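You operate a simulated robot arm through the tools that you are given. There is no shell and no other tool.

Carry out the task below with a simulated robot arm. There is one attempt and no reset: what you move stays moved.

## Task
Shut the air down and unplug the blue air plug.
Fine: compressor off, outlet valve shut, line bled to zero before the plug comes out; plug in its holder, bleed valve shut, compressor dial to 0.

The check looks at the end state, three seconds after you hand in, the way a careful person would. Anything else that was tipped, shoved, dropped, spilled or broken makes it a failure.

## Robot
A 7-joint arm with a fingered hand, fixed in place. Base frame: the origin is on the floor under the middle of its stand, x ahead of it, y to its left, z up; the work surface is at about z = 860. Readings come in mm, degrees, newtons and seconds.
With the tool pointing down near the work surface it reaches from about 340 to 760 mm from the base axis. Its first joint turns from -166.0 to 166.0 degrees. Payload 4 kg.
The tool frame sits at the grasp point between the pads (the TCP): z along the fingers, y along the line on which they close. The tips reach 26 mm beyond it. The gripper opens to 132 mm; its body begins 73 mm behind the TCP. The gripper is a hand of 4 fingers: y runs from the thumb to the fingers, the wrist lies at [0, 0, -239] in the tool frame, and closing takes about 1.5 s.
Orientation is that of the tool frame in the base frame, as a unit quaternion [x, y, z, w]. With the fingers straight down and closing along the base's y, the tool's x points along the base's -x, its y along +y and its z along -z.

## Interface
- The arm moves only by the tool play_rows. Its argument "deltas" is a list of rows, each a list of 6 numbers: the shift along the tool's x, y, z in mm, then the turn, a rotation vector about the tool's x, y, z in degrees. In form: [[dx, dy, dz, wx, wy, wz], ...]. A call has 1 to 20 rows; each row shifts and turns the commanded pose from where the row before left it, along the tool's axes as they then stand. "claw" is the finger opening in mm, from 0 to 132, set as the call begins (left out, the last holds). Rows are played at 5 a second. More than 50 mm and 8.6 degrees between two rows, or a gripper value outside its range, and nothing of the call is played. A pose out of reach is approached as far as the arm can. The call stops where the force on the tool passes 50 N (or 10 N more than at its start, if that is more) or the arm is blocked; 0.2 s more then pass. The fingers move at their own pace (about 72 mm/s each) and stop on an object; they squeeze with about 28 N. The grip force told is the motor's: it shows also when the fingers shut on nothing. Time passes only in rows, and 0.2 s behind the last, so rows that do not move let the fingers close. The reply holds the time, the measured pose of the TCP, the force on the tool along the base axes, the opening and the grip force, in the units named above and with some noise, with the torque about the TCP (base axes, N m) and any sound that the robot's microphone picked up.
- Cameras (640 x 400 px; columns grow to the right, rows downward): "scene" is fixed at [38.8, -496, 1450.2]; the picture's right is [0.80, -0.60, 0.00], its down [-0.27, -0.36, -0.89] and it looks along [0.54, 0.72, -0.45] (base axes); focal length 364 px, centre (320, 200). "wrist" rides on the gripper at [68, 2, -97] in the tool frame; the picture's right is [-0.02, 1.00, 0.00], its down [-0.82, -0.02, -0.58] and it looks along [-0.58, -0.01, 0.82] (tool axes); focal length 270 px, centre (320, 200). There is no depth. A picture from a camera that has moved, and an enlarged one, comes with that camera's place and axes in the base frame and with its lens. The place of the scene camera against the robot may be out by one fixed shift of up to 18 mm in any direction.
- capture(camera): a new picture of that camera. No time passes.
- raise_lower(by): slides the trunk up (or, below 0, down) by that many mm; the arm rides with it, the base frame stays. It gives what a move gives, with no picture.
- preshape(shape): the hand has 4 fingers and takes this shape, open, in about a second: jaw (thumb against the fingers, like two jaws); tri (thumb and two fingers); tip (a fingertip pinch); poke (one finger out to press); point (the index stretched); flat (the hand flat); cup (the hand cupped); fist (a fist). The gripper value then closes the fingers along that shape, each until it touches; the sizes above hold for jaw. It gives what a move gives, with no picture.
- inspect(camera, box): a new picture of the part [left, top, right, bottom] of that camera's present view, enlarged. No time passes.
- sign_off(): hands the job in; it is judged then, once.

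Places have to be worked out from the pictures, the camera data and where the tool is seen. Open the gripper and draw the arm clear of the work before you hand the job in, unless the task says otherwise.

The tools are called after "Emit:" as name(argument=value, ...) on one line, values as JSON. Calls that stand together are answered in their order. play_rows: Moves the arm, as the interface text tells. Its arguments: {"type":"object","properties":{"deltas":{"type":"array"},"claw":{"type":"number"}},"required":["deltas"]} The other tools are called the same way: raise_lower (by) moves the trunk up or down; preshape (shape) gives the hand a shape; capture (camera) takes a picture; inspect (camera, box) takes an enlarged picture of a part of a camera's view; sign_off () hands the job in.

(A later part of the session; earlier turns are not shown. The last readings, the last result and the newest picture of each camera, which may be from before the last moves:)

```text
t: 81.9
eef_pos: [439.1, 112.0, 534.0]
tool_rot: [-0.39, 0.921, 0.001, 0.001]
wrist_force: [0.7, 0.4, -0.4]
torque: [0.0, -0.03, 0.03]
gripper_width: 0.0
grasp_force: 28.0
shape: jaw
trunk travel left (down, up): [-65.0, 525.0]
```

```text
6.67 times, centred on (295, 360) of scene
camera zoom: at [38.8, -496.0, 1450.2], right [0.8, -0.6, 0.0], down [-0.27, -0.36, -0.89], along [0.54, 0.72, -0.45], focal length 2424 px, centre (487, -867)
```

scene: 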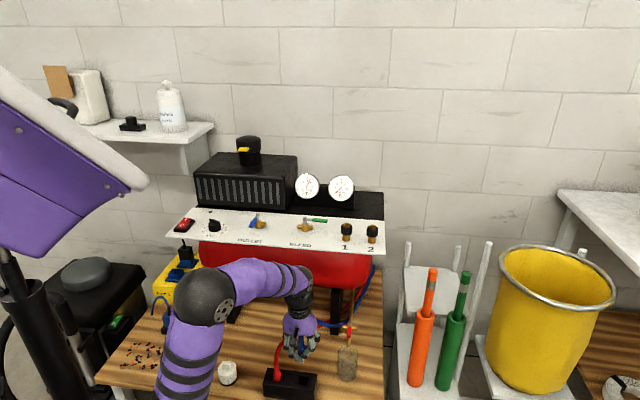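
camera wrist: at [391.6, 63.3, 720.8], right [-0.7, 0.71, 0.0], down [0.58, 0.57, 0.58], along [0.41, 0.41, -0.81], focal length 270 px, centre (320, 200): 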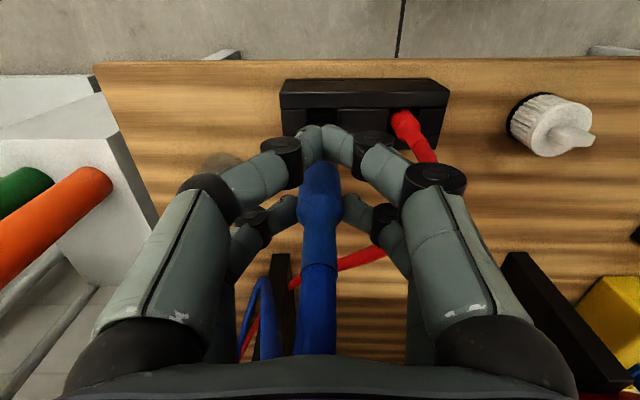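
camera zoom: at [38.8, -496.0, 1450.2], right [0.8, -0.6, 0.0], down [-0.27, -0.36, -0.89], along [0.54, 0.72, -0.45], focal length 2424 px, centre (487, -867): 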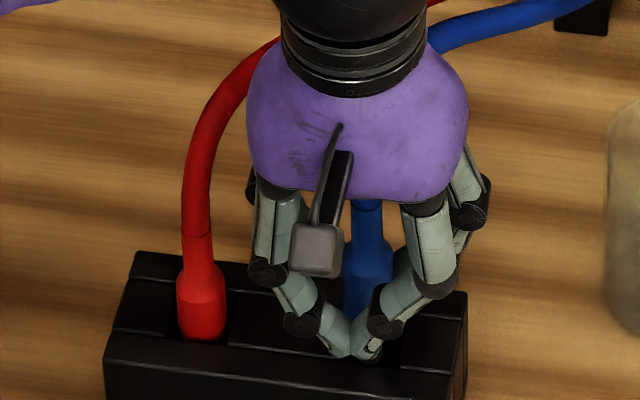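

There is no contact force and the nose is below the rim, so it has entered the slot. I continue down in smaller steps as the blue body reaches the opening.

Emit:
play_rows(deltas=[[0, 0, 6, 0, 0, 0], [0, 0, 5, 0, 0, 0], [0, 0, 4, 0, 0, 0], [0, 0, 4, 0, 0, 0]])

Emit:
inspect(camera="scene", box=[265, 330, 325, 390])

Emit:
inspect(camera="wrist", box=[220, 50, 420, 250])

```text
t: 82.8
eef_pos: [445.2, 115.8, 527.3]
tool_rot: [-0.391, 0.92, 0.0, 0.013]
wrist_force: [4.3, 5.8, 29.8]
torque: [0.49, -0.33, -0.04]
gripper_width: 0.1
grasp_force: 27.9
shape: jaw
trunk travel left (down, up): [-65.0, 525.0]
stopped in row 4: the force on the tool passed its limit at 52 N (the readings are from after the stop); the commanded pose is now the measured one
```

```text
6.67 times, centred on (295, 360) of scene
camera zoom: at [38.8, -496.0, 1450.2], right [0.8, -0.6, 0.0], down [-0.27, -0.36, -0.89], along [0.54, 0.72, -0.45], focal length 2424 px, centre (487, -867)
```

zoom: 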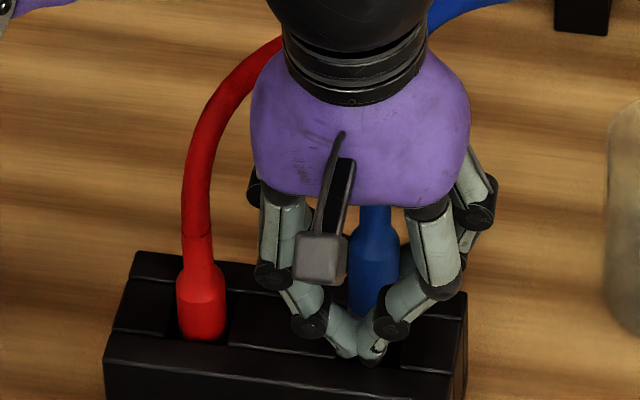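

```text
2.00 times, centred on (320, 150) of wrist
camera zoom: at [394.7, 66.1, 621.0], right [-0.7, 0.71, -0.01], down [0.57, 0.57, 0.6], along [0.43, 0.41, -0.8], focal length 541 px, centre (320, 300)
```

zoom: 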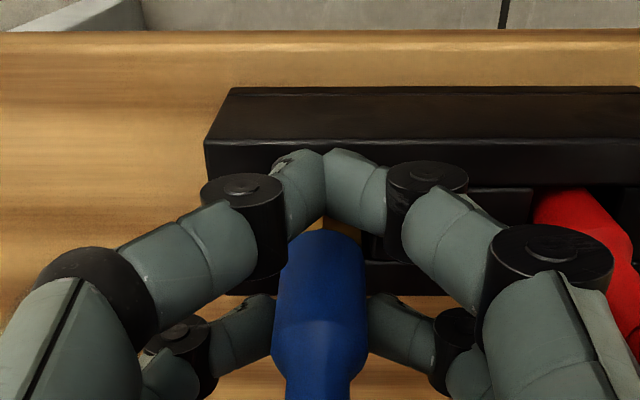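

Something stopped the nose: 52 N, and the hand was nudged backward. I raise 30 mm to unload and take a careful look.

Emit:
play_rows(deltas=[[0, 0, -10, 0, 0, 0], [0, 0, -12, 0, 0, 0], [0, 0, -12, 0, 0, 0], [0, 0, 0, 0, 0, 0]])

Emit:
inspect(camera="scene", box=[270, 335, 325, 390])

Emit:
capture(camera="wrist")

Emit:
inspect(camera="wrist", box=[250, 70, 390, 200])

```text
t: 83.8
eef_pos: [443.2, 115.0, 557.1]
tool_rot: [-0.391, 0.92, 0.0, 0.006]
wrist_force: [-0.7, -0.2, -0.8]
torque: [-0.05, 0.0, 0.01]
gripper_width: 0.0
grasp_force: 28.0
shape: jaw
trunk travel left (down, up): [-65.0, 525.0]
```

```text
7.27 times, centred on (298, 362) of scene
camera zoom: at [38.8, -496.0, 1450.2], right [0.8, -0.6, 0.0], down [-0.27, -0.36, -0.89], along [0.54, 0.72, -0.45], focal length 2645 px, centre (484, -982)
```

zoom: 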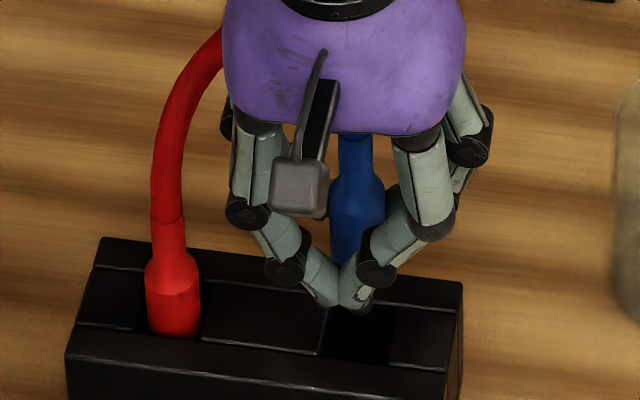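

```text
taken
camera wrist: at [393.8, 64.9, 652.5], right [-0.7, 0.71, 0.0], down [0.57, 0.57, 0.59], along [0.42, 0.41, -0.81], focal length 270 px, centre (320, 200)
```

wrist: 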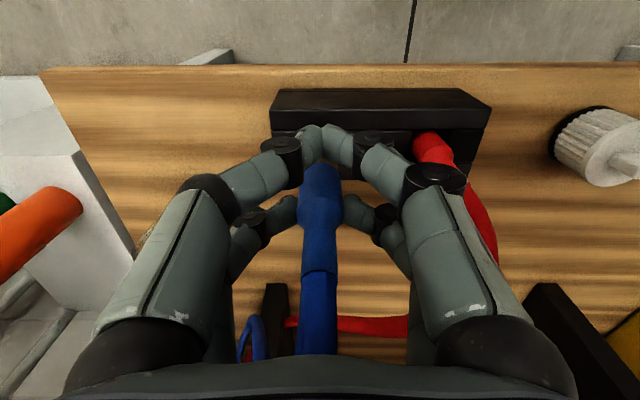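

```text
3.08 times, centred on (320, 135) of wrist
camera zoom: at [393.8, 64.9, 652.5], right [-0.7, 0.71, 0.0], down [0.57, 0.57, 0.59], along [0.42, 0.41, -0.81], focal length 832 px, centre (320, 400)
```

zoom: 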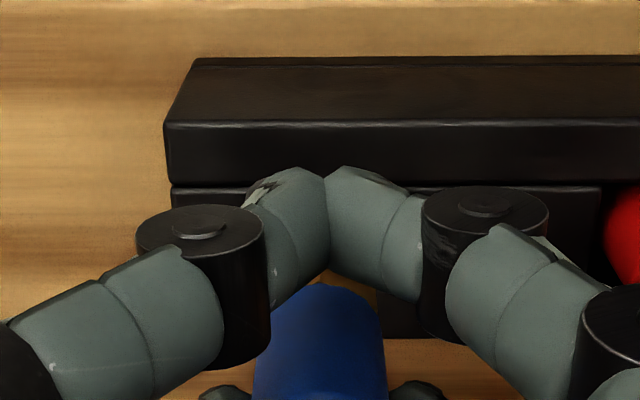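

The hex probably caught the front rail: the plug sits a few mm too far forward, and the hand was pushed back. I zoom on the held plug to measure its fore-aft position in the hand.

Emit:
inspect(camera="wrist", box=[260, 140, 380, 290])

Emit:
inspect(camera="scene", box=[285, 335, 320, 385])

```text
2.67 times, centred on (320, 215) of wrist
camera zoom: at [393.8, 64.9, 652.5], right [-0.7, 0.71, 0.0], down [0.57, 0.57, 0.59], along [0.42, 0.41, -0.81], focal length 721 px, centre (320, 160)
```

zoom: 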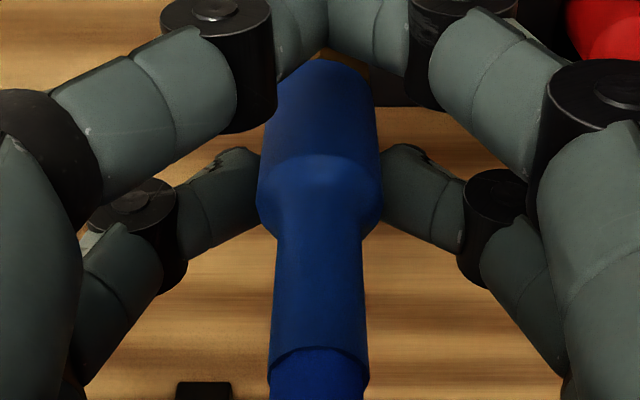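

```text
8.00 times, centred on (302, 360) of scene
camera zoom: at [38.8, -496.0, 1450.2], right [0.8, -0.6, 0.0], down [-0.27, -0.36, -0.89], along [0.54, 0.72, -0.45], focal length 2909 px, centre (460, -1080)
```

zoom: 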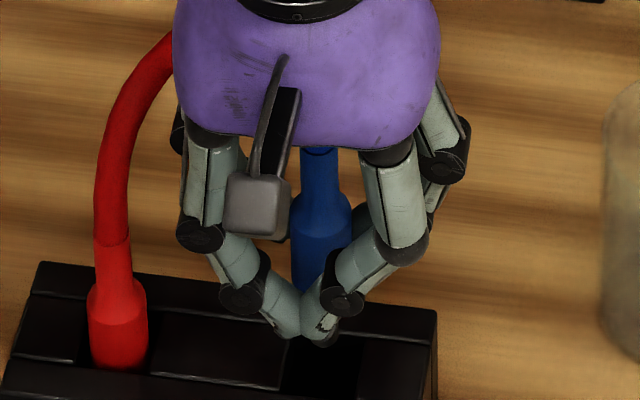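

My best estimate is that the plug rides about 13 mm behind the tool axis rather than 19, so its hex hit the front rail. I restore the hand's slight tilt, shift 3 mm back and 0.5 mm sideways, and retry slowly.

Emit:
play_rows(deltas=[[-3, -0.5, 0, -0.26, 0.63, 0], [0, 0, 8, 0, 0, 0], [0, 0, 8, 0, 0, 0], [0, 0, 4, 0, 0, 0], [0, 0, 3, 0, 0, 0], [0, 0, 0, 0, 0, 0]])

Emit:
inspect(camera="wrist", box=[230, 80, 410, 230])

Emit:
inspect(camera="scene", box=[285, 340, 320, 390])

```text
t: 85.2
eef_pos: [445.8, 116.3, 533.6]
tool_rot: [-0.39, 0.921, 0.001, 0.001]
wrist_force: [0.3, -0.4, -0.5]
torque: [0.0, 0.03, 0.0]
gripper_width: 0.1
grasp_force: 28.2
shape: jaw
trunk travel left (down, up): [-65.0, 525.0]
```

```text
2.67 times, centred on (320, 155) of wrist
camera zoom: at [397.6, 66.7, 630.5], right [-0.7, 0.71, 0.0], down [0.58, 0.57, 0.58], along [0.41, 0.41, -0.81], focal length 721 px, centre (320, 320)
```

zoom: 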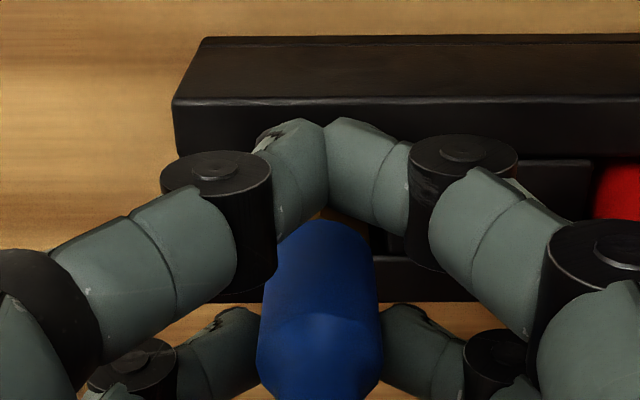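

```text
8.00 times, centred on (302, 365) of scene
camera zoom: at [38.8, -496.0, 1450.2], right [0.8, -0.6, 0.0], down [-0.27, -0.36, -0.89], along [0.54, 0.72, -0.45], focal length 2909 px, centre (460, -1120)
```

zoom: 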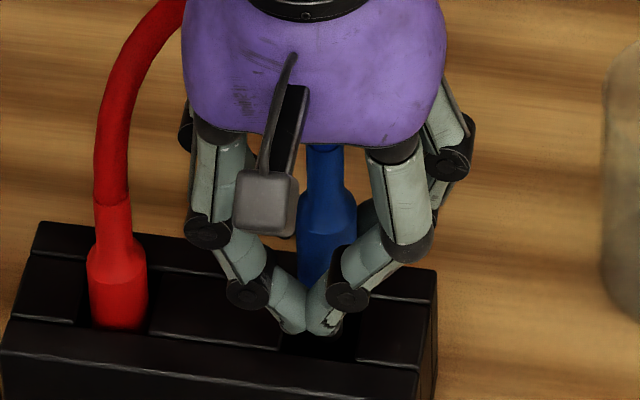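

Both cameras now agree the slot lies about 2–3 mm toward the tool's +y. I shift 2.2 mm that way and step down gently; the reaction direction will tell me how the plug sits fore-aft.

Emit:
play_rows(deltas=[[0, 2.2, 0, 0, 0, 0], [0, 0, 3, 0, 0, 0], [0, 0, 3, 0, 0, 0], [0, 0, 2, 0, 0, 0]])

Emit:
inspect(camera="wrist", box=[230, 80, 410, 230])

Emit:
inspect(camera="scene", box=[285, 340, 320, 390])

```text
t: 86.2
eef_pos: [443.0, 117.0, 525.6]
tool_rot: [-0.391, 0.92, 0.001, 0.001]
wrist_force: [-0.9, -0.8, -0.6]
torque: [0.0, 0.04, -0.04]
gripper_width: 0.0
grasp_force: 28.0
shape: jaw
trunk travel left (down, up): [-65.0, 525.0]
```

```text
2.67 times, centred on (320, 155) of wrist
camera zoom: at [395.4, 68.7, 622.2], right [-0.7, 0.71, 0.0], down [0.58, 0.57, 0.58], along [0.41, 0.41, -0.82], focal length 721 px, centre (320, 320)
```

zoom: 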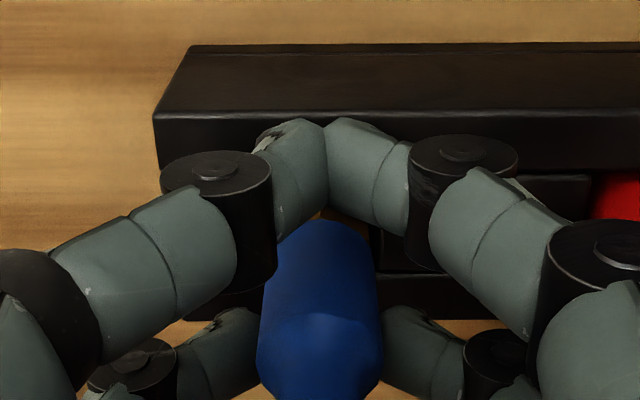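

```text
8.00 times, centred on (302, 365) of scene
camera zoom: at [38.8, -496.0, 1450.2], right [0.8, -0.6, 0.0], down [-0.27, -0.36, -0.89], along [0.54, 0.72, -0.45], focal length 2909 px, centre (460, -1120)
```

zoom: 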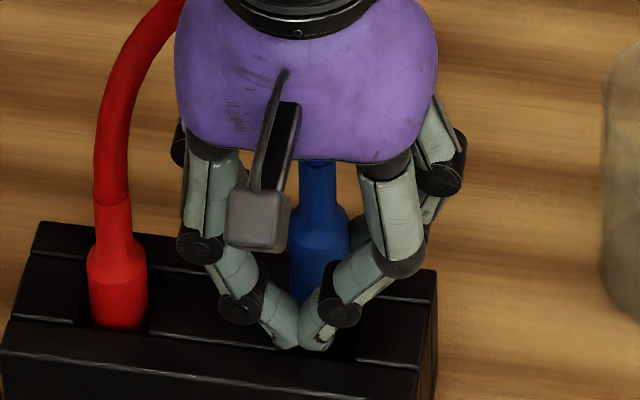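

No contact even below the earlier blocking height, so the shift helped. I continue down in 3 mm steps.

Emit:
play_rows(deltas=[[0, 0, 3, 0, 0, 0], [0, 0, 3, 0, 0, 0], [0, 0, 3, 0, 0, 0], [0, 0, 2, 0, 0, 0]])

Emit:
inspect(camera="wrist", box=[230, 80, 410, 230])

Emit:
inspect(camera="scene", box=[285, 340, 320, 390])

```text
t: 87.2
eef_pos: [443.3, 116.7, 514.9]
tool_rot: [-0.39, 0.921, 0.0, 0.0]
wrist_force: [-0.4, 0.6, -0.8]
torque: [0.0, 0.01, -0.06]
gripper_width: 0.0
grasp_force: 28.2
shape: jaw
trunk travel left (down, up): [-65.0, 525.0]
```

```text
2.67 times, centred on (320, 155) of wrist
camera zoom: at [395.1, 68.2, 611.5], right [-0.7, 0.71, 0.0], down [0.58, 0.57, 0.58], along [0.41, 0.41, -0.81], focal length 721 px, centre (320, 320)
```

zoom: 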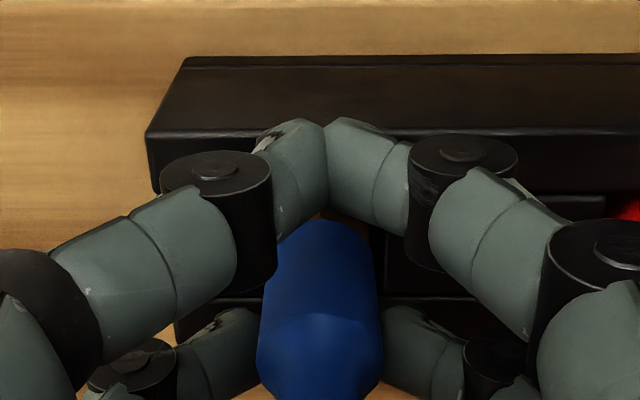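

```text
8.00 times, centred on (302, 365) of scene
camera zoom: at [38.8, -496.0, 1450.2], right [0.8, -0.6, 0.0], down [-0.27, -0.36, -0.89], along [0.54, 0.72, -0.45], focal length 2909 px, centre (460, -1120)
```

zoom: 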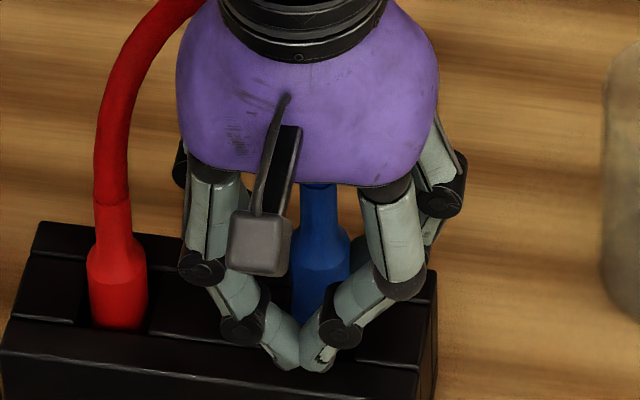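

It is still free at z 515 and the body is entering the slot. I continue toward the seat.

Emit:
play_rows(deltas=[[0, 0, 3, 0, 0, 0], [0, 0, 3, 0, 0, 0], [0, 0, 3, 0, 0, 0]])

Emit:
inspect(camera="wrist", box=[230, 80, 410, 230])

Emit:
inspect(camera="scene", box=[280, 340, 320, 395])

```text
t: 88.0
eef_pos: [443.6, 118.2, 506.8]
tool_rot: [-0.391, 0.92, 0.0, 0.003]
wrist_force: [1.5, 1.4, 7.0]
torque: [0.09, -0.15, 0.0]
gripper_width: 0.1
grasp_force: 28.0
shape: jaw
trunk travel left (down, up): [-65.0, 525.0]
```

```text
2.67 times, centred on (320, 155) of wrist
camera zoom: at [395.1, 68.5, 602.7], right [-0.7, 0.71, 0.0], down [0.58, 0.57, 0.58], along [0.42, 0.41, -0.81], focal length 721 px, centre (320, 320)
```

zoom: 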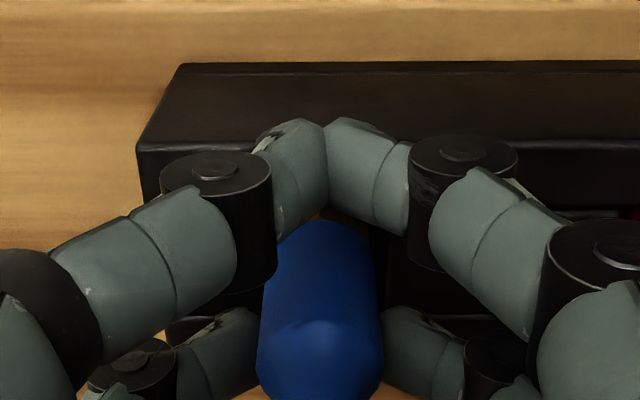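

```text
7.27 times, centred on (300, 368) of scene
camera zoom: at [38.8, -496.0, 1450.2], right [0.8, -0.6, 0.0], down [-0.27, -0.36, -0.89], along [0.54, 0.72, -0.45], focal length 2645 px, centre (466, -1018)
```

zoom: 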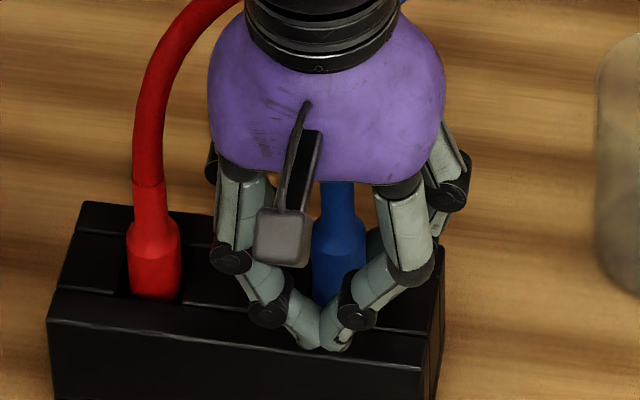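

A light 7 N contact appears at the plug side. The body is already about 12 mm below the rim, so I press a few more millimetres gently to see whether it seats.

Emit:
play_rows(deltas=[[0, 0, 2, 0, 0, 0], [0, 0, 2, 0, 0, 0]])

Emit:
inspect(camera="wrist", box=[230, 80, 410, 280])

Emit:
inspect(camera="scene", box=[280, 340, 320, 395])

```text
t: 88.6
eef_pos: [443.9, 118.8, 504.2]
tool_rot: [-0.391, 0.921, 0.0, 0.005]
wrist_force: [3.8, 3.8, 28.4]
torque: [0.43, -0.43, 0.02]
gripper_width: 0.0
grasp_force: 28.0
shape: jaw
trunk travel left (down, up): [-65.0, 525.0]
```

```text
2.00 times, centred on (320, 180) of wrist
camera zoom: at [395.6, 69.1, 599.8], right [-0.7, 0.71, 0.0], down [0.58, 0.57, 0.58], along [0.42, 0.41, -0.81], focal length 541 px, centre (320, 240)
```

zoom: 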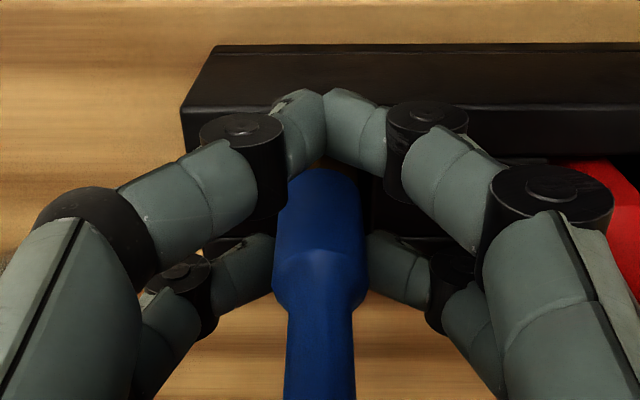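

```text
7.27 times, centred on (300, 368) of scene
camera zoom: at [38.8, -496.0, 1450.2], right [0.8, -0.6, 0.0], down [-0.27, -0.36, -0.89], along [0.54, 0.72, -0.45], focal length 2645 px, centre (466, -1018)
```

zoom: 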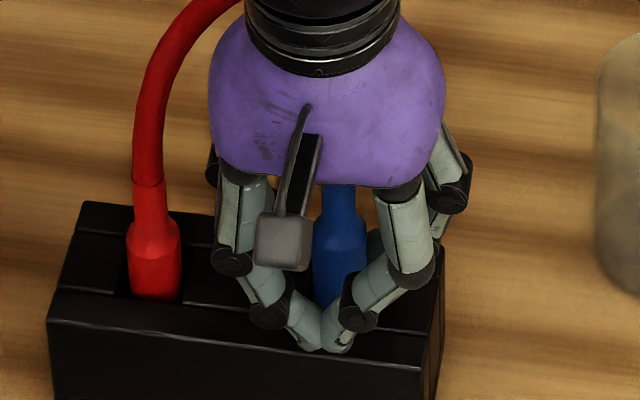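

It now pushes back with 28 N at the plug's position: either the nose is bottomed or the fingertips rest on the block. I ease up 3 mm to unload and open the fingers so the plug can settle.

Emit:
play_rows(deltas=[[0, 0, -3, 0, 0, 0], [0, 0, 0, 0, 0, 0]])

Emit:
play_rows(deltas=[[0, 0, 0, 0, 0, 0], [0, 0, 0, 0, 0, 0], [0, 0, 0, 0, 0, 0], [0, 0, 0, 0, 0, 0]], claw=46)

Emit:
capture(camera="wrist")

Emit:
inspect(camera="scene", box=[270, 330, 330, 395])

```text
t: 89.2
eef_pos: [443.3, 117.7, 505.6]
tool_rot: [-0.39, 0.921, 0.0, 0.002]
wrist_force: [6.7, 5.5, 17.8]
torque: [0.31, -0.3, 0.0]
gripper_width: 0.0
grasp_force: 28.1
shape: jaw
trunk travel left (down, up): [-65.0, 525.0]
```

```text
t: 90.2
eef_pos: [443.4, 117.4, 504.5]
tool_rot: [-0.39, 0.921, 0.0, 0.001]
wrist_force: [-0.7, -0.6, 0.7]
torque: [0.02, 0.01, 0.01]
gripper_width: 45.7
grasp_force: 0.0
shape: jaw
trunk travel left (down, up): [-65.0, 525.0]
```

```text
taken
camera wrist: at [395.1, 68.3, 600.8], right [-0.7, 0.71, 0.0], down [0.58, 0.57, 0.58], along [0.41, 0.41, -0.82], focal length 270 px, centre (320, 200)
```

wrist: 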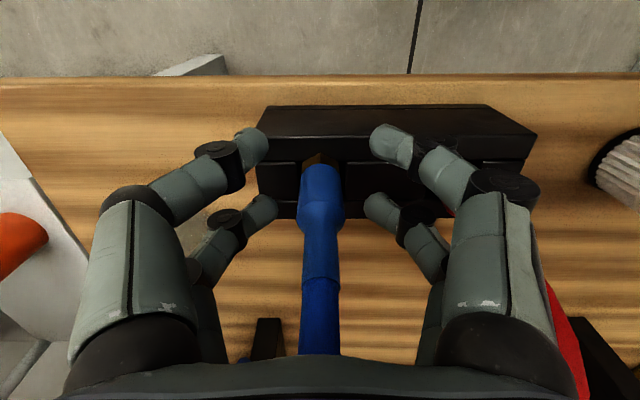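

```text
6.15 times, centred on (300, 362) of scene
camera zoom: at [38.8, -496.0, 1450.2], right [0.8, -0.6, 0.0], down [-0.27, -0.36, -0.89], along [0.54, 0.72, -0.45], focal length 2238 px, centre (443, -800)
```

zoom: 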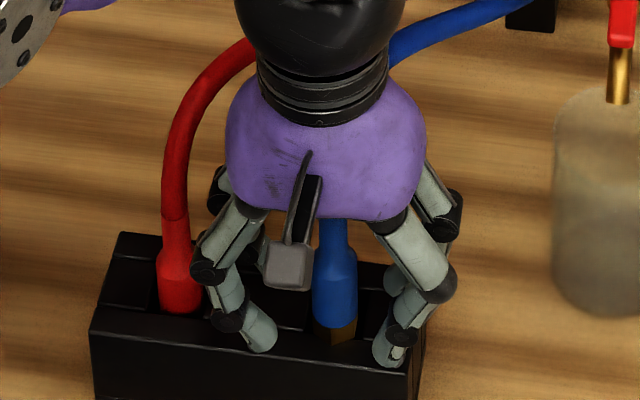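

The fingers are open and the plug stands in the slot, but its hex is still visible, so it looks higher than the red one. I zoom in.

Emit:
inspect(camera="wrist", box=[250, 90, 400, 230])

Emit:
inspect(camera="scene", box=[280, 360, 320, 395])

```text
2.86 times, centred on (325, 160) of wrist
camera zoom: at [395.1, 68.3, 600.8], right [-0.7, 0.71, 0.0], down [0.58, 0.57, 0.58], along [0.41, 0.41, -0.82], focal length 772 px, centre (306, 314)
```

zoom: 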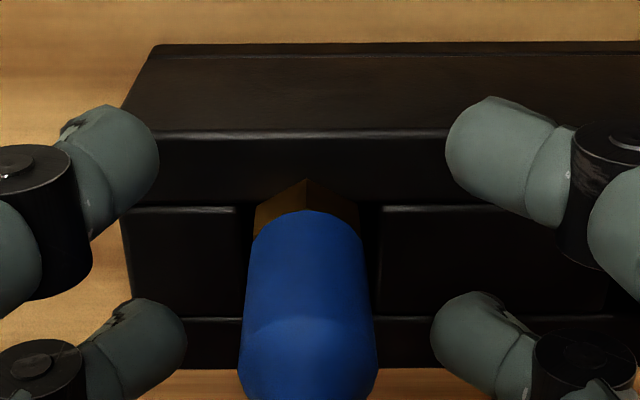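

```text
11.43 times, centred on (300, 378) of scene
camera zoom: at [38.8, -496.0, 1450.2], right [0.8, -0.6, 0.0], down [-0.27, -0.36, -0.89], along [0.54, 0.72, -0.45], focal length 4156 px, centre (549, -1829)
```

zoom: 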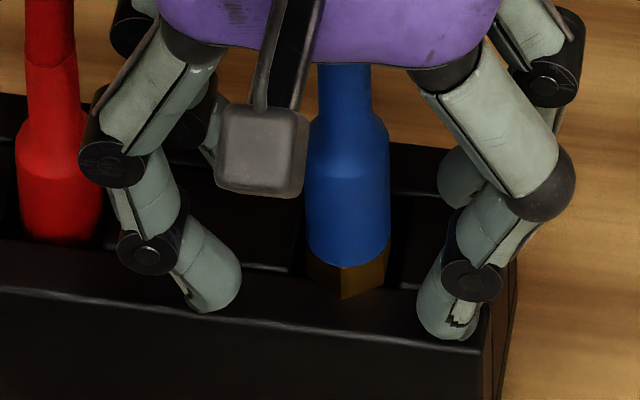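

The nipple and hex are in the slot, but the blue body's lower edge rests on the front rail because the plug is about 3 mm too far forward; sideways it is centred. I re-grip, shift 3 mm back, and press down.

Emit:
play_rows(deltas=[[0, 0, 0, 0, 0, 0], [0, 0, 0, 0, 0, 0], [0, 0, 0, 0, 0, 0], [0, 0, 0, 0, 0, 0], [0, 0, 0, 0, 0, 0]], claw=0)

Emit:
play_rows(deltas=[[0, 0, -2, 0, 0, 0], [-1.7, 0.4, 0, 0, 0, 0], [-1.7, 0, 0, 0, 0, 0], [0, 0, 2, 0, 0, 0], [0, 0, 2, 0, 0, 0]])

Emit:
inspect(camera="wrist", box=[230, 80, 410, 280])

Emit:
inspect(camera="scene", box=[280, 350, 320, 395])

```text
t: 91.4
eef_pos: [444.8, 117.8, 505.2]
tool_rot: [-0.391, 0.921, 0.0, 0.001]
wrist_force: [-0.4, 0.4, -0.2]
torque: [-0.02, 0.05, 0.0]
gripper_width: 0.1
grasp_force: 28.3
shape: jaw
trunk travel left (down, up): [-65.0, 525.0]
```

```text
t: 92.6
eef_pos: [447.5, 121.5, 503.4]
tool_rot: [-0.39, 0.921, 0.0, 0.002]
wrist_force: [0.9, 0.7, 1.9]
torque: [0.0, -0.03, -0.01]
gripper_width: 0.0
grasp_force: 28.2
shape: jaw
trunk travel left (down, up): [-65.0, 525.0]
```

```text
2.00 times, centred on (320, 180) of wrist
camera zoom: at [397.6, 72.0, 599.5], right [-0.7, 0.71, 0.0], down [0.58, 0.57, 0.58], along [0.41, 0.41, -0.81], focal length 541 px, centre (320, 240)
```

zoom: 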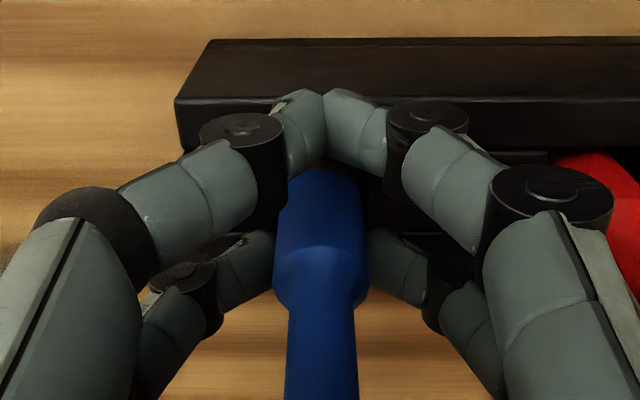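

```text
8.89 times, centred on (300, 372) of scene
camera zoom: at [38.8, -496.0, 1450.2], right [0.8, -0.6, 0.0], down [-0.27, -0.36, -0.89], along [0.54, 0.72, -0.45], focal length 3232 px, centre (498, -1333)
```

zoom: 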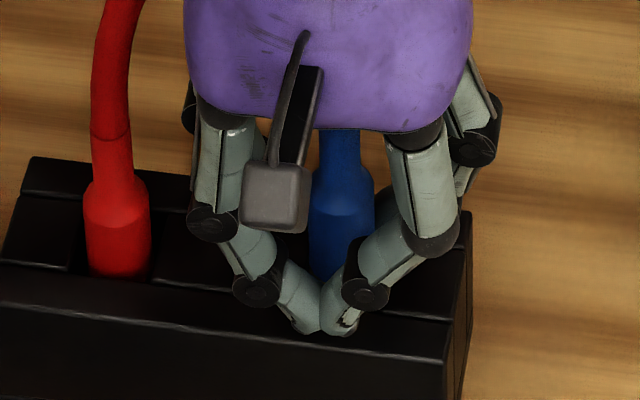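

Only about 2 N now, so I keep pressing down in small steps to see whether it slides in.

Emit:
play_rows(deltas=[[0, 0, 2, 0, 0, 0], [0, 0, 2, 0, 0, 0], [0, 0, 2, 0, 0, 0]])

Emit:
inspect(camera="wrist", box=[230, 80, 410, 280])

Emit:
inspect(camera="scene", box=[280, 350, 320, 395])

```text
t: 93.4
eef_pos: [446.2, 121.4, 498.0]
tool_rot: [-0.392, 0.92, 0.001, 0.004]
wrist_force: [6.9, 7.2, 21.4]
torque: [0.34, -0.34, -0.01]
gripper_width: 0.0
grasp_force: 28.1
shape: jaw
trunk travel left (down, up): [-65.0, 525.0]
```

```text
2.00 times, centred on (320, 180) of wrist
camera zoom: at [397.9, 72.5, 594.6], right [-0.7, 0.71, 0.0], down [0.58, 0.57, 0.58], along [0.42, 0.41, -0.81], focal length 541 px, centre (320, 240)
```

zoom: 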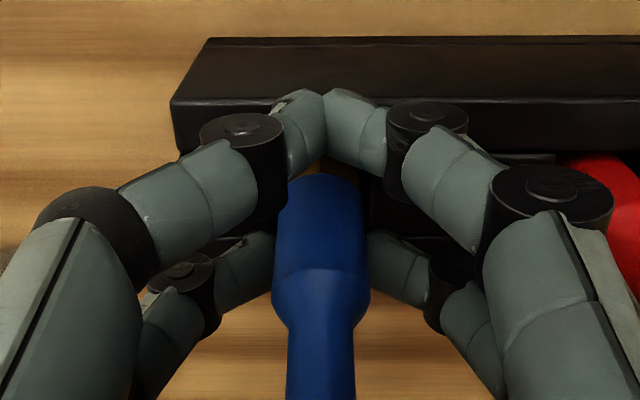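

```text
8.89 times, centred on (300, 372) of scene
camera zoom: at [38.8, -496.0, 1450.2], right [0.8, -0.6, 0.0], down [-0.27, -0.36, -0.89], along [0.54, 0.72, -0.45], focal length 3232 px, centre (498, -1333)
```

zoom: 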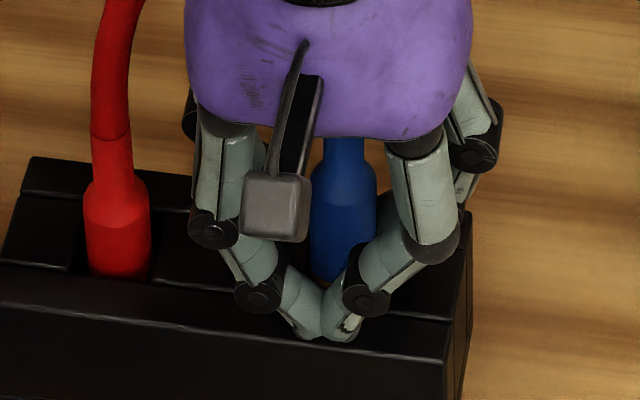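

The block pushes the hand backward (about 10 N), so the body still catches the front rail. I lift slightly, shift 3 mm more to the back, and press again.

Emit:
play_rows(deltas=[[0, 0, -4, 0, 0, 0], [-2, 0, 0, 0, 0, 0], [-2, 0, 0, 0, 0, 0], [0, 0, 3, 0, 0, 0], [0, 0, 3, 0, 0, 0]])

Emit:
inspect(camera="wrist", box=[230, 80, 410, 280])

Emit:
inspect(camera="scene", box=[280, 350, 320, 395])

```text
t: 94.6
eef_pos: [449.1, 123.9, 496.9]
tool_rot: [-0.391, 0.92, 0.0, 0.004]
wrist_force: [6.0, 5.9, 21.1]
torque: [0.28, -0.29, -0.05]
gripper_width: 0.2
grasp_force: 28.1
shape: jaw
trunk travel left (down, up): [-65.0, 525.0]
```

```text
2.00 times, centred on (320, 180) of wrist
camera zoom: at [400.7, 75.0, 592.4], right [-0.7, 0.71, 0.0], down [0.58, 0.57, 0.58], along [0.42, 0.41, -0.81], focal length 541 px, centre (320, 240)
```

zoom: 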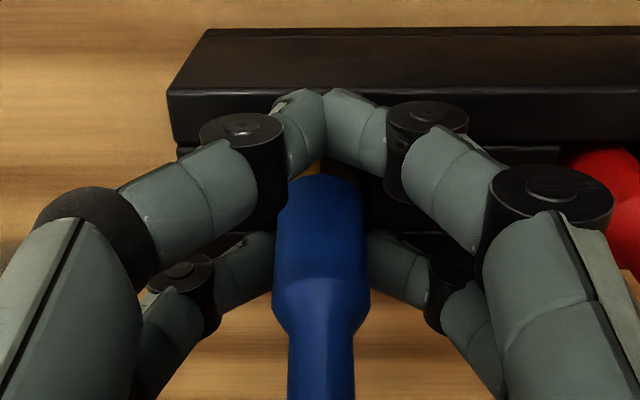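

```text
8.89 times, centred on (300, 372) of scene
camera zoom: at [38.8, -496.0, 1450.2], right [0.8, -0.6, 0.0], down [-0.27, -0.36, -0.89], along [0.54, 0.72, -0.45], focal length 3232 px, centre (498, -1333)
```

zoom: 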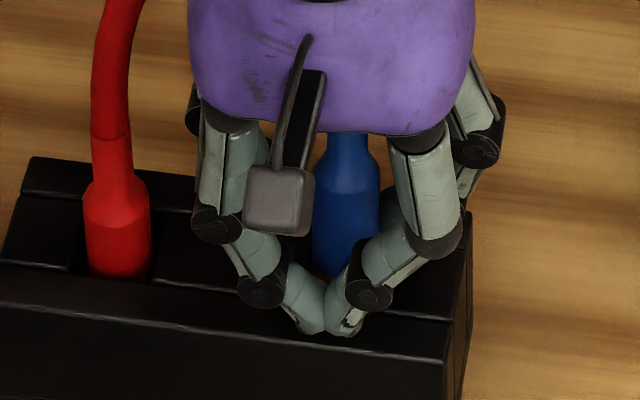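

The resistance is unchanged. I open again to see directly how the plug sits now.

Emit:
play_rows(deltas=[[0, 0, -4, 0, 0, 0], [0, 0, 0, 0, 0, 0]])

Emit:
play_rows(deltas=[[0, 0, 0, 0, 0, 0], [0, 0, 0, 0, 0, 0], [0, 0, 0, 0, 0, 0], [0, 0, 0, 0, 0, 0]], claw=46)

Emit:
inspect(camera="wrist", box=[250, 80, 400, 230])

Emit:
inspect(camera="scene", box=[280, 350, 320, 395])

```text
t: 95.2
eef_pos: [447.2, 123.3, 499.9]
tool_rot: [-0.39, 0.921, 0.0, 0.001]
wrist_force: [4.9, 3.2, 9.6]
torque: [0.15, -0.18, 0.0]
gripper_width: 0.0
grasp_force: 28.2
shape: jaw
trunk travel left (down, up): [-65.0, 525.0]
```

```text
t: 96.2
eef_pos: [448.7, 123.5, 498.3]
tool_rot: [-0.391, 0.92, 0.0, 0.0]
wrist_force: [0.5, 0.1, -0.4]
torque: [-0.02, -0.02, -0.05]
gripper_width: 45.5
grasp_force: 0.0
shape: jaw
trunk travel left (down, up): [-65.0, 525.0]
```

```text
2.67 times, centred on (325, 155) of wrist
camera zoom: at [399.9, 74.1, 594.9], right [-0.7, 0.71, 0.0], down [0.58, 0.57, 0.58], along [0.41, 0.41, -0.82], focal length 721 px, centre (307, 320)
```

zoom: 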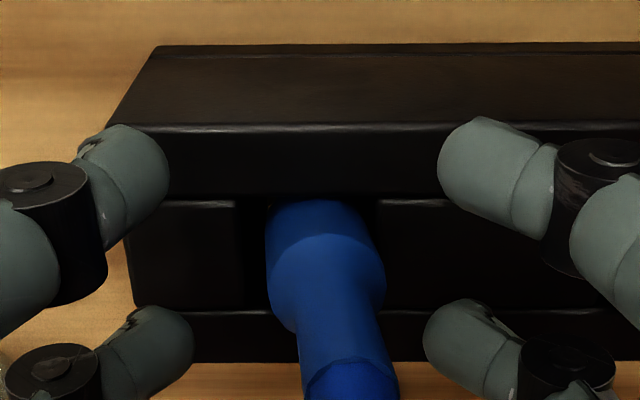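

```text
8.89 times, centred on (300, 372) of scene
camera zoom: at [38.8, -496.0, 1450.2], right [0.8, -0.6, 0.0], down [-0.27, -0.36, -0.89], along [0.54, 0.72, -0.45], focal length 3232 px, centre (498, -1333)
```

zoom: 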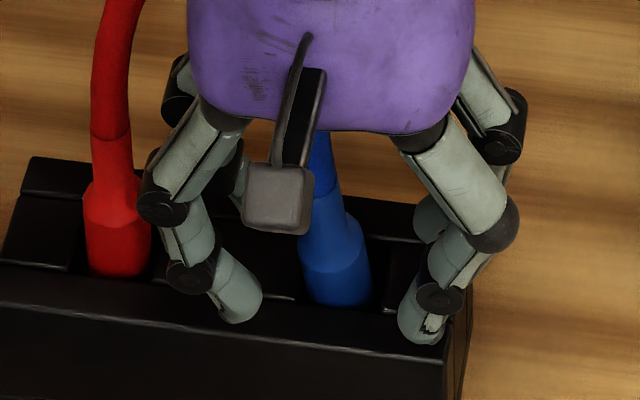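

On release the plug dropped fully into the slot: the hex has disappeared and the blue body sits about as deep as the red one. I raise the hand slowly straight up, letting the tail pass between the fingers.

Emit:
play_rows(deltas=[[0, 1.5, -12, 0, 0, 0], [0, 1.5, -15, 0, 0, 0], [0, 0, -20, 0, 0, 0], [0, 0, -20, 0, 0, 0], [0, 0, -25, 0, 0, 0]])

Emit:
capture(camera="wrist")

Emit:
inspect(camera="scene", box=[260, 330, 330, 395])

```text
t: 97.4
eef_pos: [447.8, 124.8, 590.5]
tool_rot: [-0.391, 0.921, 0.001, 0.001]
wrist_force: [-0.2, 0.0, 0.1]
torque: [0.04, 0.02, 0.03]
gripper_width: 45.7
grasp_force: 0.1
shape: jaw
trunk travel left (down, up): [-65.0, 525.0]
```

```text
taken
camera wrist: at [398.7, 76.8, 687.2], right [-0.7, 0.71, 0.0], down [0.58, 0.57, 0.58], along [0.41, 0.41, -0.82], focal length 270 px, centre (320, 200)
```

wrist: 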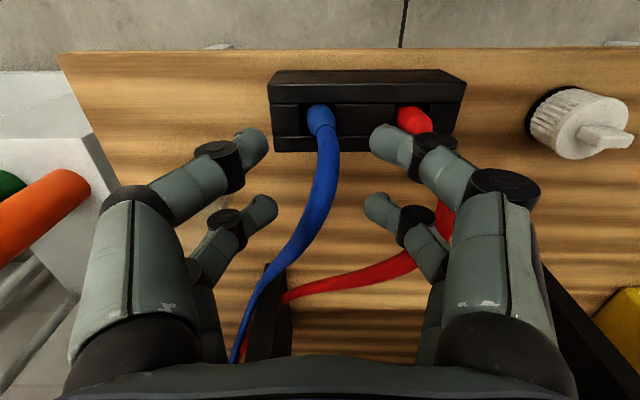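

```text
6.15 times, centred on (295, 362) of scene
camera zoom: at [38.8, -496.0, 1450.2], right [0.8, -0.6, 0.0], down [-0.27, -0.36, -0.89], along [0.54, 0.72, -0.45], focal length 2238 px, centre (474, -800)
```

zoom: 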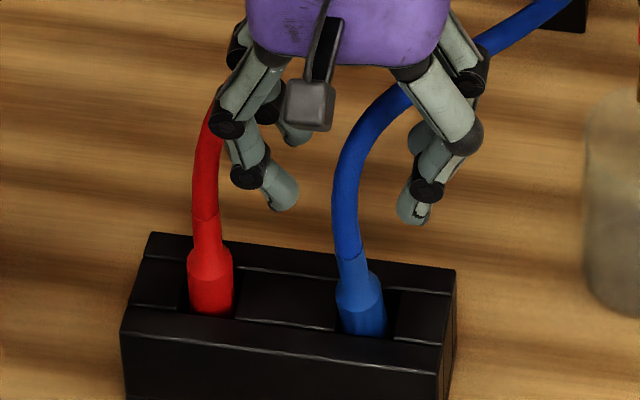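

The blue plug is parked in the holder beside the red one, at about the same depth, and the hand is free of it. I raise the trunk back up to work on the panel again.

Emit:
raise_lower(by=400)

Emit:
raise_lower(by=60)

Emit:
preshape(shape="poke")

Emit:
capture(camera="scene")

Emit:
inspect(camera="scene", box=[160, 170, 400, 300])

Emit:
inspect(camera="scene", box=[220, 310, 380, 400])

```text
t: 101.2
eef_pos: [447.3, 125.4, 990.8]
tool_rot: [-0.391, 0.921, 0.0, 0.0]
wrist_force: [0.5, -0.4, 0.4]
torque: [-0.01, 0.0, 0.01]
gripper_width: 45.3
grasp_force: 0.2
shape: jaw
trunk travel left (down, up): [-465.0, 125.0]
```

```text
t: 102.2
eef_pos: [446.6, 126.1, 1051.2]
tool_rot: [-0.391, 0.92, 0.0, 0.001]
wrist_force: [-0.3, 0.0, -0.1]
torque: [0.03, -0.03, 0.01]
gripper_width: 45.8
grasp_force: 0.1
shape: jaw
trunk travel left (down, up): [-525.0, 65.0]
```

```text
t: 103.1
eef_pos: [447.2, 123.9, 1050.5]
tool_rot: [-0.39, 0.921, 0.0, 0.001]
wrist_force: [0.3, 0.6, -0.1]
torque: [0.03, 0.03, 0.01]
gripper_width: 0.0
grasp_force: 0.0
shape: poke
trunk travel left (down, up): [-525.0, 65.0]
```

```text
taken
```

scene: 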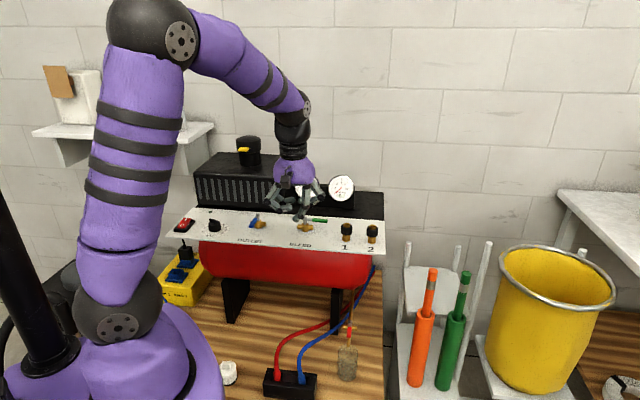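

```text
2.67 times, centred on (280, 235) of scene
camera zoom: at [38.8, -496.0, 1450.2], right [0.8, -0.6, 0.0], down [-0.27, -0.36, -0.89], along [0.54, 0.72, -0.45], focal length 970 px, centre (427, 107)
```

zoom: 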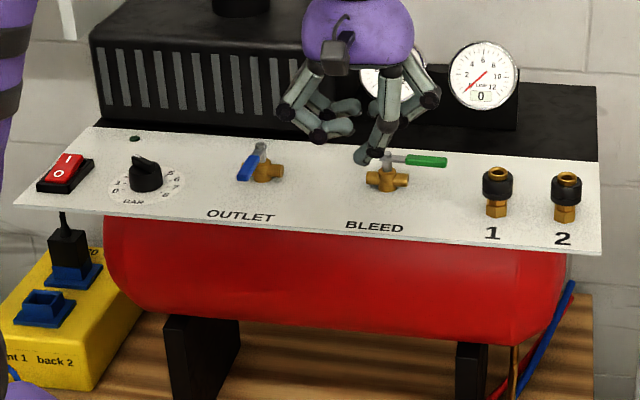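

```text
4.00 times, centred on (300, 355) of scene
camera zoom: at [38.8, -496.0, 1450.2], right [0.8, -0.6, 0.0], down [-0.27, -0.36, -0.89], along [0.54, 0.72, -0.45], focal length 1455 px, centre (400, -420)
```

zoom: 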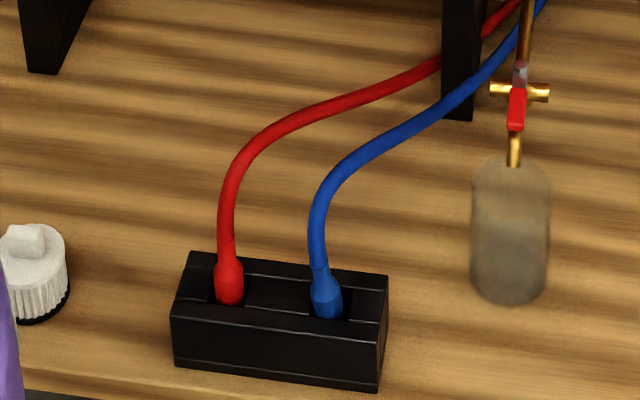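

The holder looks right: red and blue plugs side by side. I turn the hand back to its original yaw and move above the bleed valve's handle, on its far side, to shut it.

Emit:
play_rows(deltas=[[0, 0, 0, 0, 0, 7.7], [0, 0, 0, 0, 0, 7.7], [0, 0, 0, 0, 0, 7.7], [0, 0, 0, 0, 0, 7.7], [0, 0, 0, 0, 0, 7.7], [0, 0, 0, 0, 0, 7.5], [0, 0, 0, 0, 0, 0]])

Emit:
play_rows(deltas=[[-36, 28, 0, 0, 0, 0], [-36, 28, 0, 0, 0, 0], [-36, 28, 0, 0, 0, 0], [-36, 28, 10, 0, 0, 0], [-28, 28, 15, 0, 0, 0], [-20, 22, 15, 0, 0, 0], [0, 0, 0, 0, 0, 0]])

Emit:
capture(camera="wrist")

Emit:
inspect(camera="scene", box=[240, 150, 380, 250])

```text
t: 104.7
eef_pos: [448.7, 125.7, 1050.1]
tool_rot: [0.001, 1.0, 0.001, 0.001]
wrist_force: [0.1, -0.8, -0.1]
torque: [0.01, 0.02, 0.05]
gripper_width: 0.1
grasp_force: 0.1
shape: poke
trunk travel left (down, up): [-525.0, 65.0]
```

```text
t: 106.3
eef_pos: [640.8, 288.9, 1013.4]
tool_rot: [0.0, 1.0, 0.0, 0.001]
wrist_force: [0.1, -0.4, -0.5]
torque: [-0.03, 0.0, 0.0]
gripper_width: 0.0
grasp_force: 0.1
shape: poke
trunk travel left (down, up): [-525.0, 65.0]
```

```text
taken
camera wrist: at [571.4, 289.7, 1108.2], right [0.03, 1.0, 0.0], down [0.81, -0.02, 0.58], along [0.58, -0.01, -0.82], focal length 270 px, centre (320, 200)
```

wrist: 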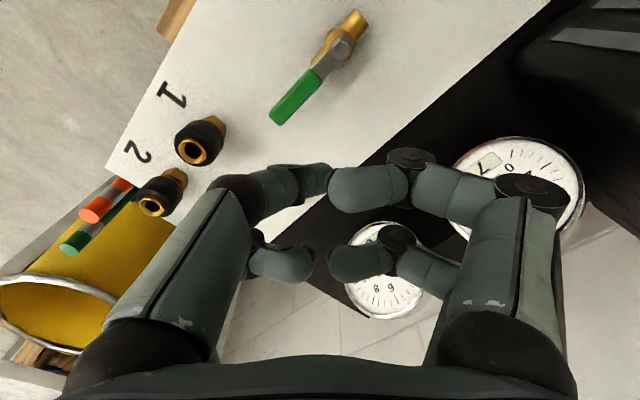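

```text
4.00 times, centred on (310, 200) of scene
camera zoom: at [38.8, -496.0, 1450.2], right [0.8, -0.6, 0.0], down [-0.27, -0.36, -0.89], along [0.54, 0.72, -0.45], focal length 1455 px, centre (360, 200)
```

zoom: 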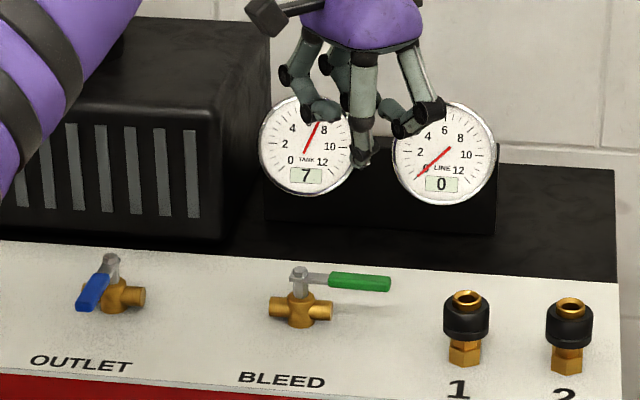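

The line reads 0 and the green handle is along its pipe (open). I lower the fingertip behind it and start sweeping it toward the front to shut.

Emit:
play_rows(deltas=[[0, 0, 40, 0, 0, 0], [0, 0, 40, 0, 0, 0], [0, 0, 22, 0, 0, 0], [0, 0, 0, 0, 0, 0], [10, -12.2, 0, 0, 0, 0], [4.9, -6.9, 0, 0, 0, 0], [6.1, -6.2, 0, 0, 0, 0], [7.1, -4.9, 0, 0, 0, 0]])

Emit:
inspect(camera="scene", box=[240, 150, 380, 250])

```text
t: 108.1
eef_pos: [611.3, 256.7, 908.5]
tool_rot: [0.0, 1.0, 0.001, 0.001]
wrist_force: [0.1, 0.6, -0.4]
torque: [0.01, 0.0, -0.04]
gripper_width: 0.0
grasp_force: 0.1
shape: poke
trunk travel left (down, up): [-525.0, 65.0]
```

```text
4.00 times, centred on (310, 200) of scene
camera zoom: at [38.8, -496.0, 1450.2], right [0.8, -0.6, 0.0], down [-0.27, -0.36, -0.89], along [0.54, 0.72, -0.45], focal length 1455 px, centre (360, 200)
```

zoom: 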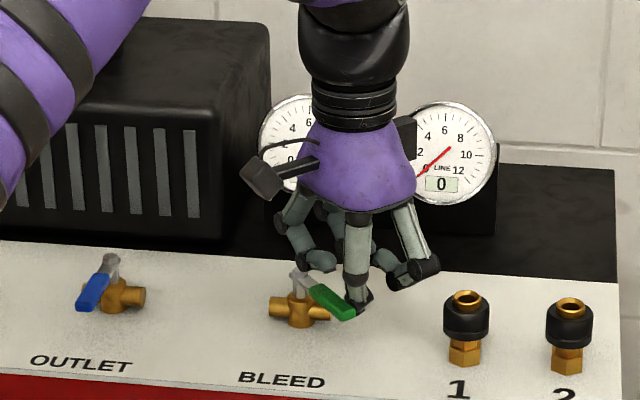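

The handle is turning, so I complete the arc and press lightly against the closed stop.

Emit:
play_rows(deltas=[[7.8, -3.0, 0, 0, 0, 0], [8.3, -2.2, 0, 0, 0, 0], [8.6, -0.8, 0, 0, 0, 0], [8.5, 0.7, 0, 0, 0, 0], [8.4, 2.3, 0, 0, 0, 0], [7.9, 3.7, 0, 0, 0, 0], [4.3, 2.7, 0, 0, 0, 0], [3, 2, 0, 0, 0, 0], [0, 0, 0, 0, 0, 0]])

Emit:
inspect(camera="scene", box=[240, 150, 380, 250])

Emit:
inspect(camera="wrist", box=[230, 80, 430, 250])

```text
t: 110.1
eef_pos: [558.5, 260.2, 909.2]
tool_rot: [0.001, 1.0, 0.001, 0.004]
wrist_force: [27.4, -16.8, -2.3]
torque: [-0.19, -0.34, 0.17]
gripper_width: 0.0
grasp_force: 0.0
shape: poke
trunk travel left (down, up): [-525.0, 65.0]
```

```text
4.00 times, centred on (310, 200) of scene
camera zoom: at [38.8, -496.0, 1450.2], right [0.8, -0.6, 0.0], down [-0.27, -0.36, -0.89], along [0.54, 0.72, -0.45], focal length 1455 px, centre (360, 200)
```

zoom: 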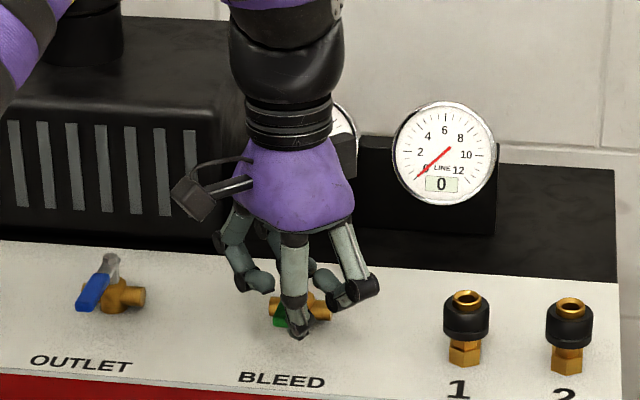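

```text
2.35 times, centred on (330, 165) of wrist
camera zoom: at [490.2, 261.2, 1004.6], right [0.03, 1.0, 0.0], down [0.81, -0.02, 0.58], along [0.58, -0.02, -0.81], focal length 636 px, centre (296, 282)
```

zoom: 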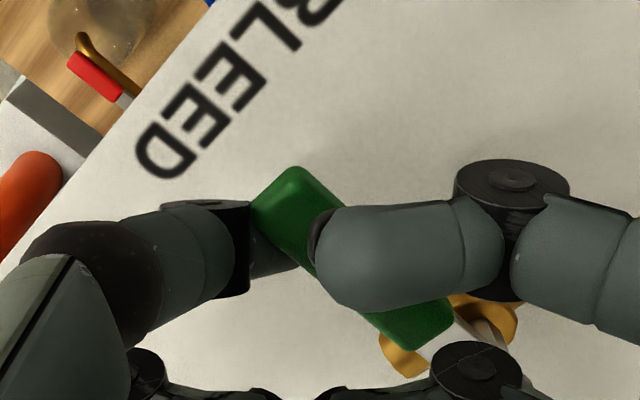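

The bleed valve is at its closed stop (about 32 N). I back off, lift, and go over to the dial for a close look.

Emit:
play_rows(deltas=[[-10, -9, 0, 0, 0, 0], [-8, -8, -10, 0, 0, 0], [0, 0, -45, 0, 0, 0], [10, 10, -40, 0, 0, 0], [34, 34, 0, 0, 0, 0], [34, 34, 0, 0, 0, 0], [34, 34, 0, 0, 0, 0], [34, 34, 0, 0, 0, 0], [34, 34, 0, 0, 0, 0], [27, 34, 0, 0, 0, 0], [0, 14, 0, 0, 0, 0], [0, 0, 0, 0, 0, 0]])

Emit:
capture(camera="wrist")

Emit:
inspect(camera="scene", box=[160, 180, 340, 260])

```text
t: 112.7
eef_pos: [364.6, 472.6, 1003.0]
tool_rot: [0.0, 1.0, 0.001, 0.0]
wrist_force: [-0.2, -0.7, 0.2]
torque: [0.0, -0.01, -0.01]
gripper_width: 0.0
grasp_force: 0.0
shape: poke
trunk travel left (down, up): [-525.0, 65.0]
```

```text
taken
camera wrist: at [296.3, 475.1, 1100.0], right [0.03, 1.0, 0.0], down [0.81, -0.02, 0.58], along [0.58, -0.01, -0.82], focal length 270 px, centre (320, 200)
```

wrist: 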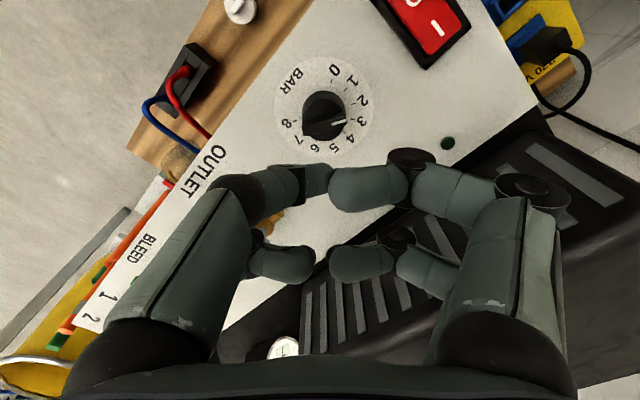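

```text
3.56 times, centred on (250, 220) of scene
camera zoom: at [38.8, -496.0, 1450.2], right [0.8, -0.6, 0.0], down [-0.27, -0.36, -0.89], along [0.54, 0.72, -0.45], focal length 1293 px, centre (569, 129)
```

zoom: 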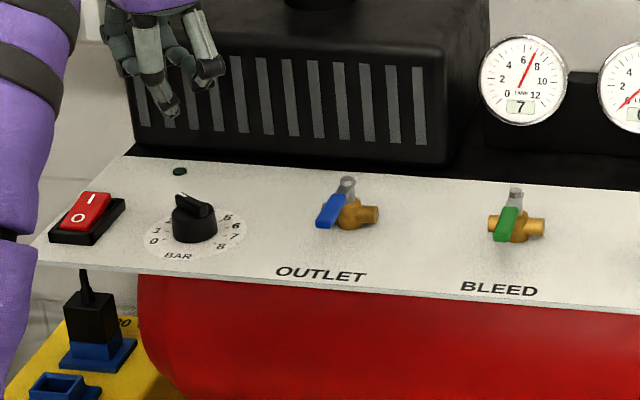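

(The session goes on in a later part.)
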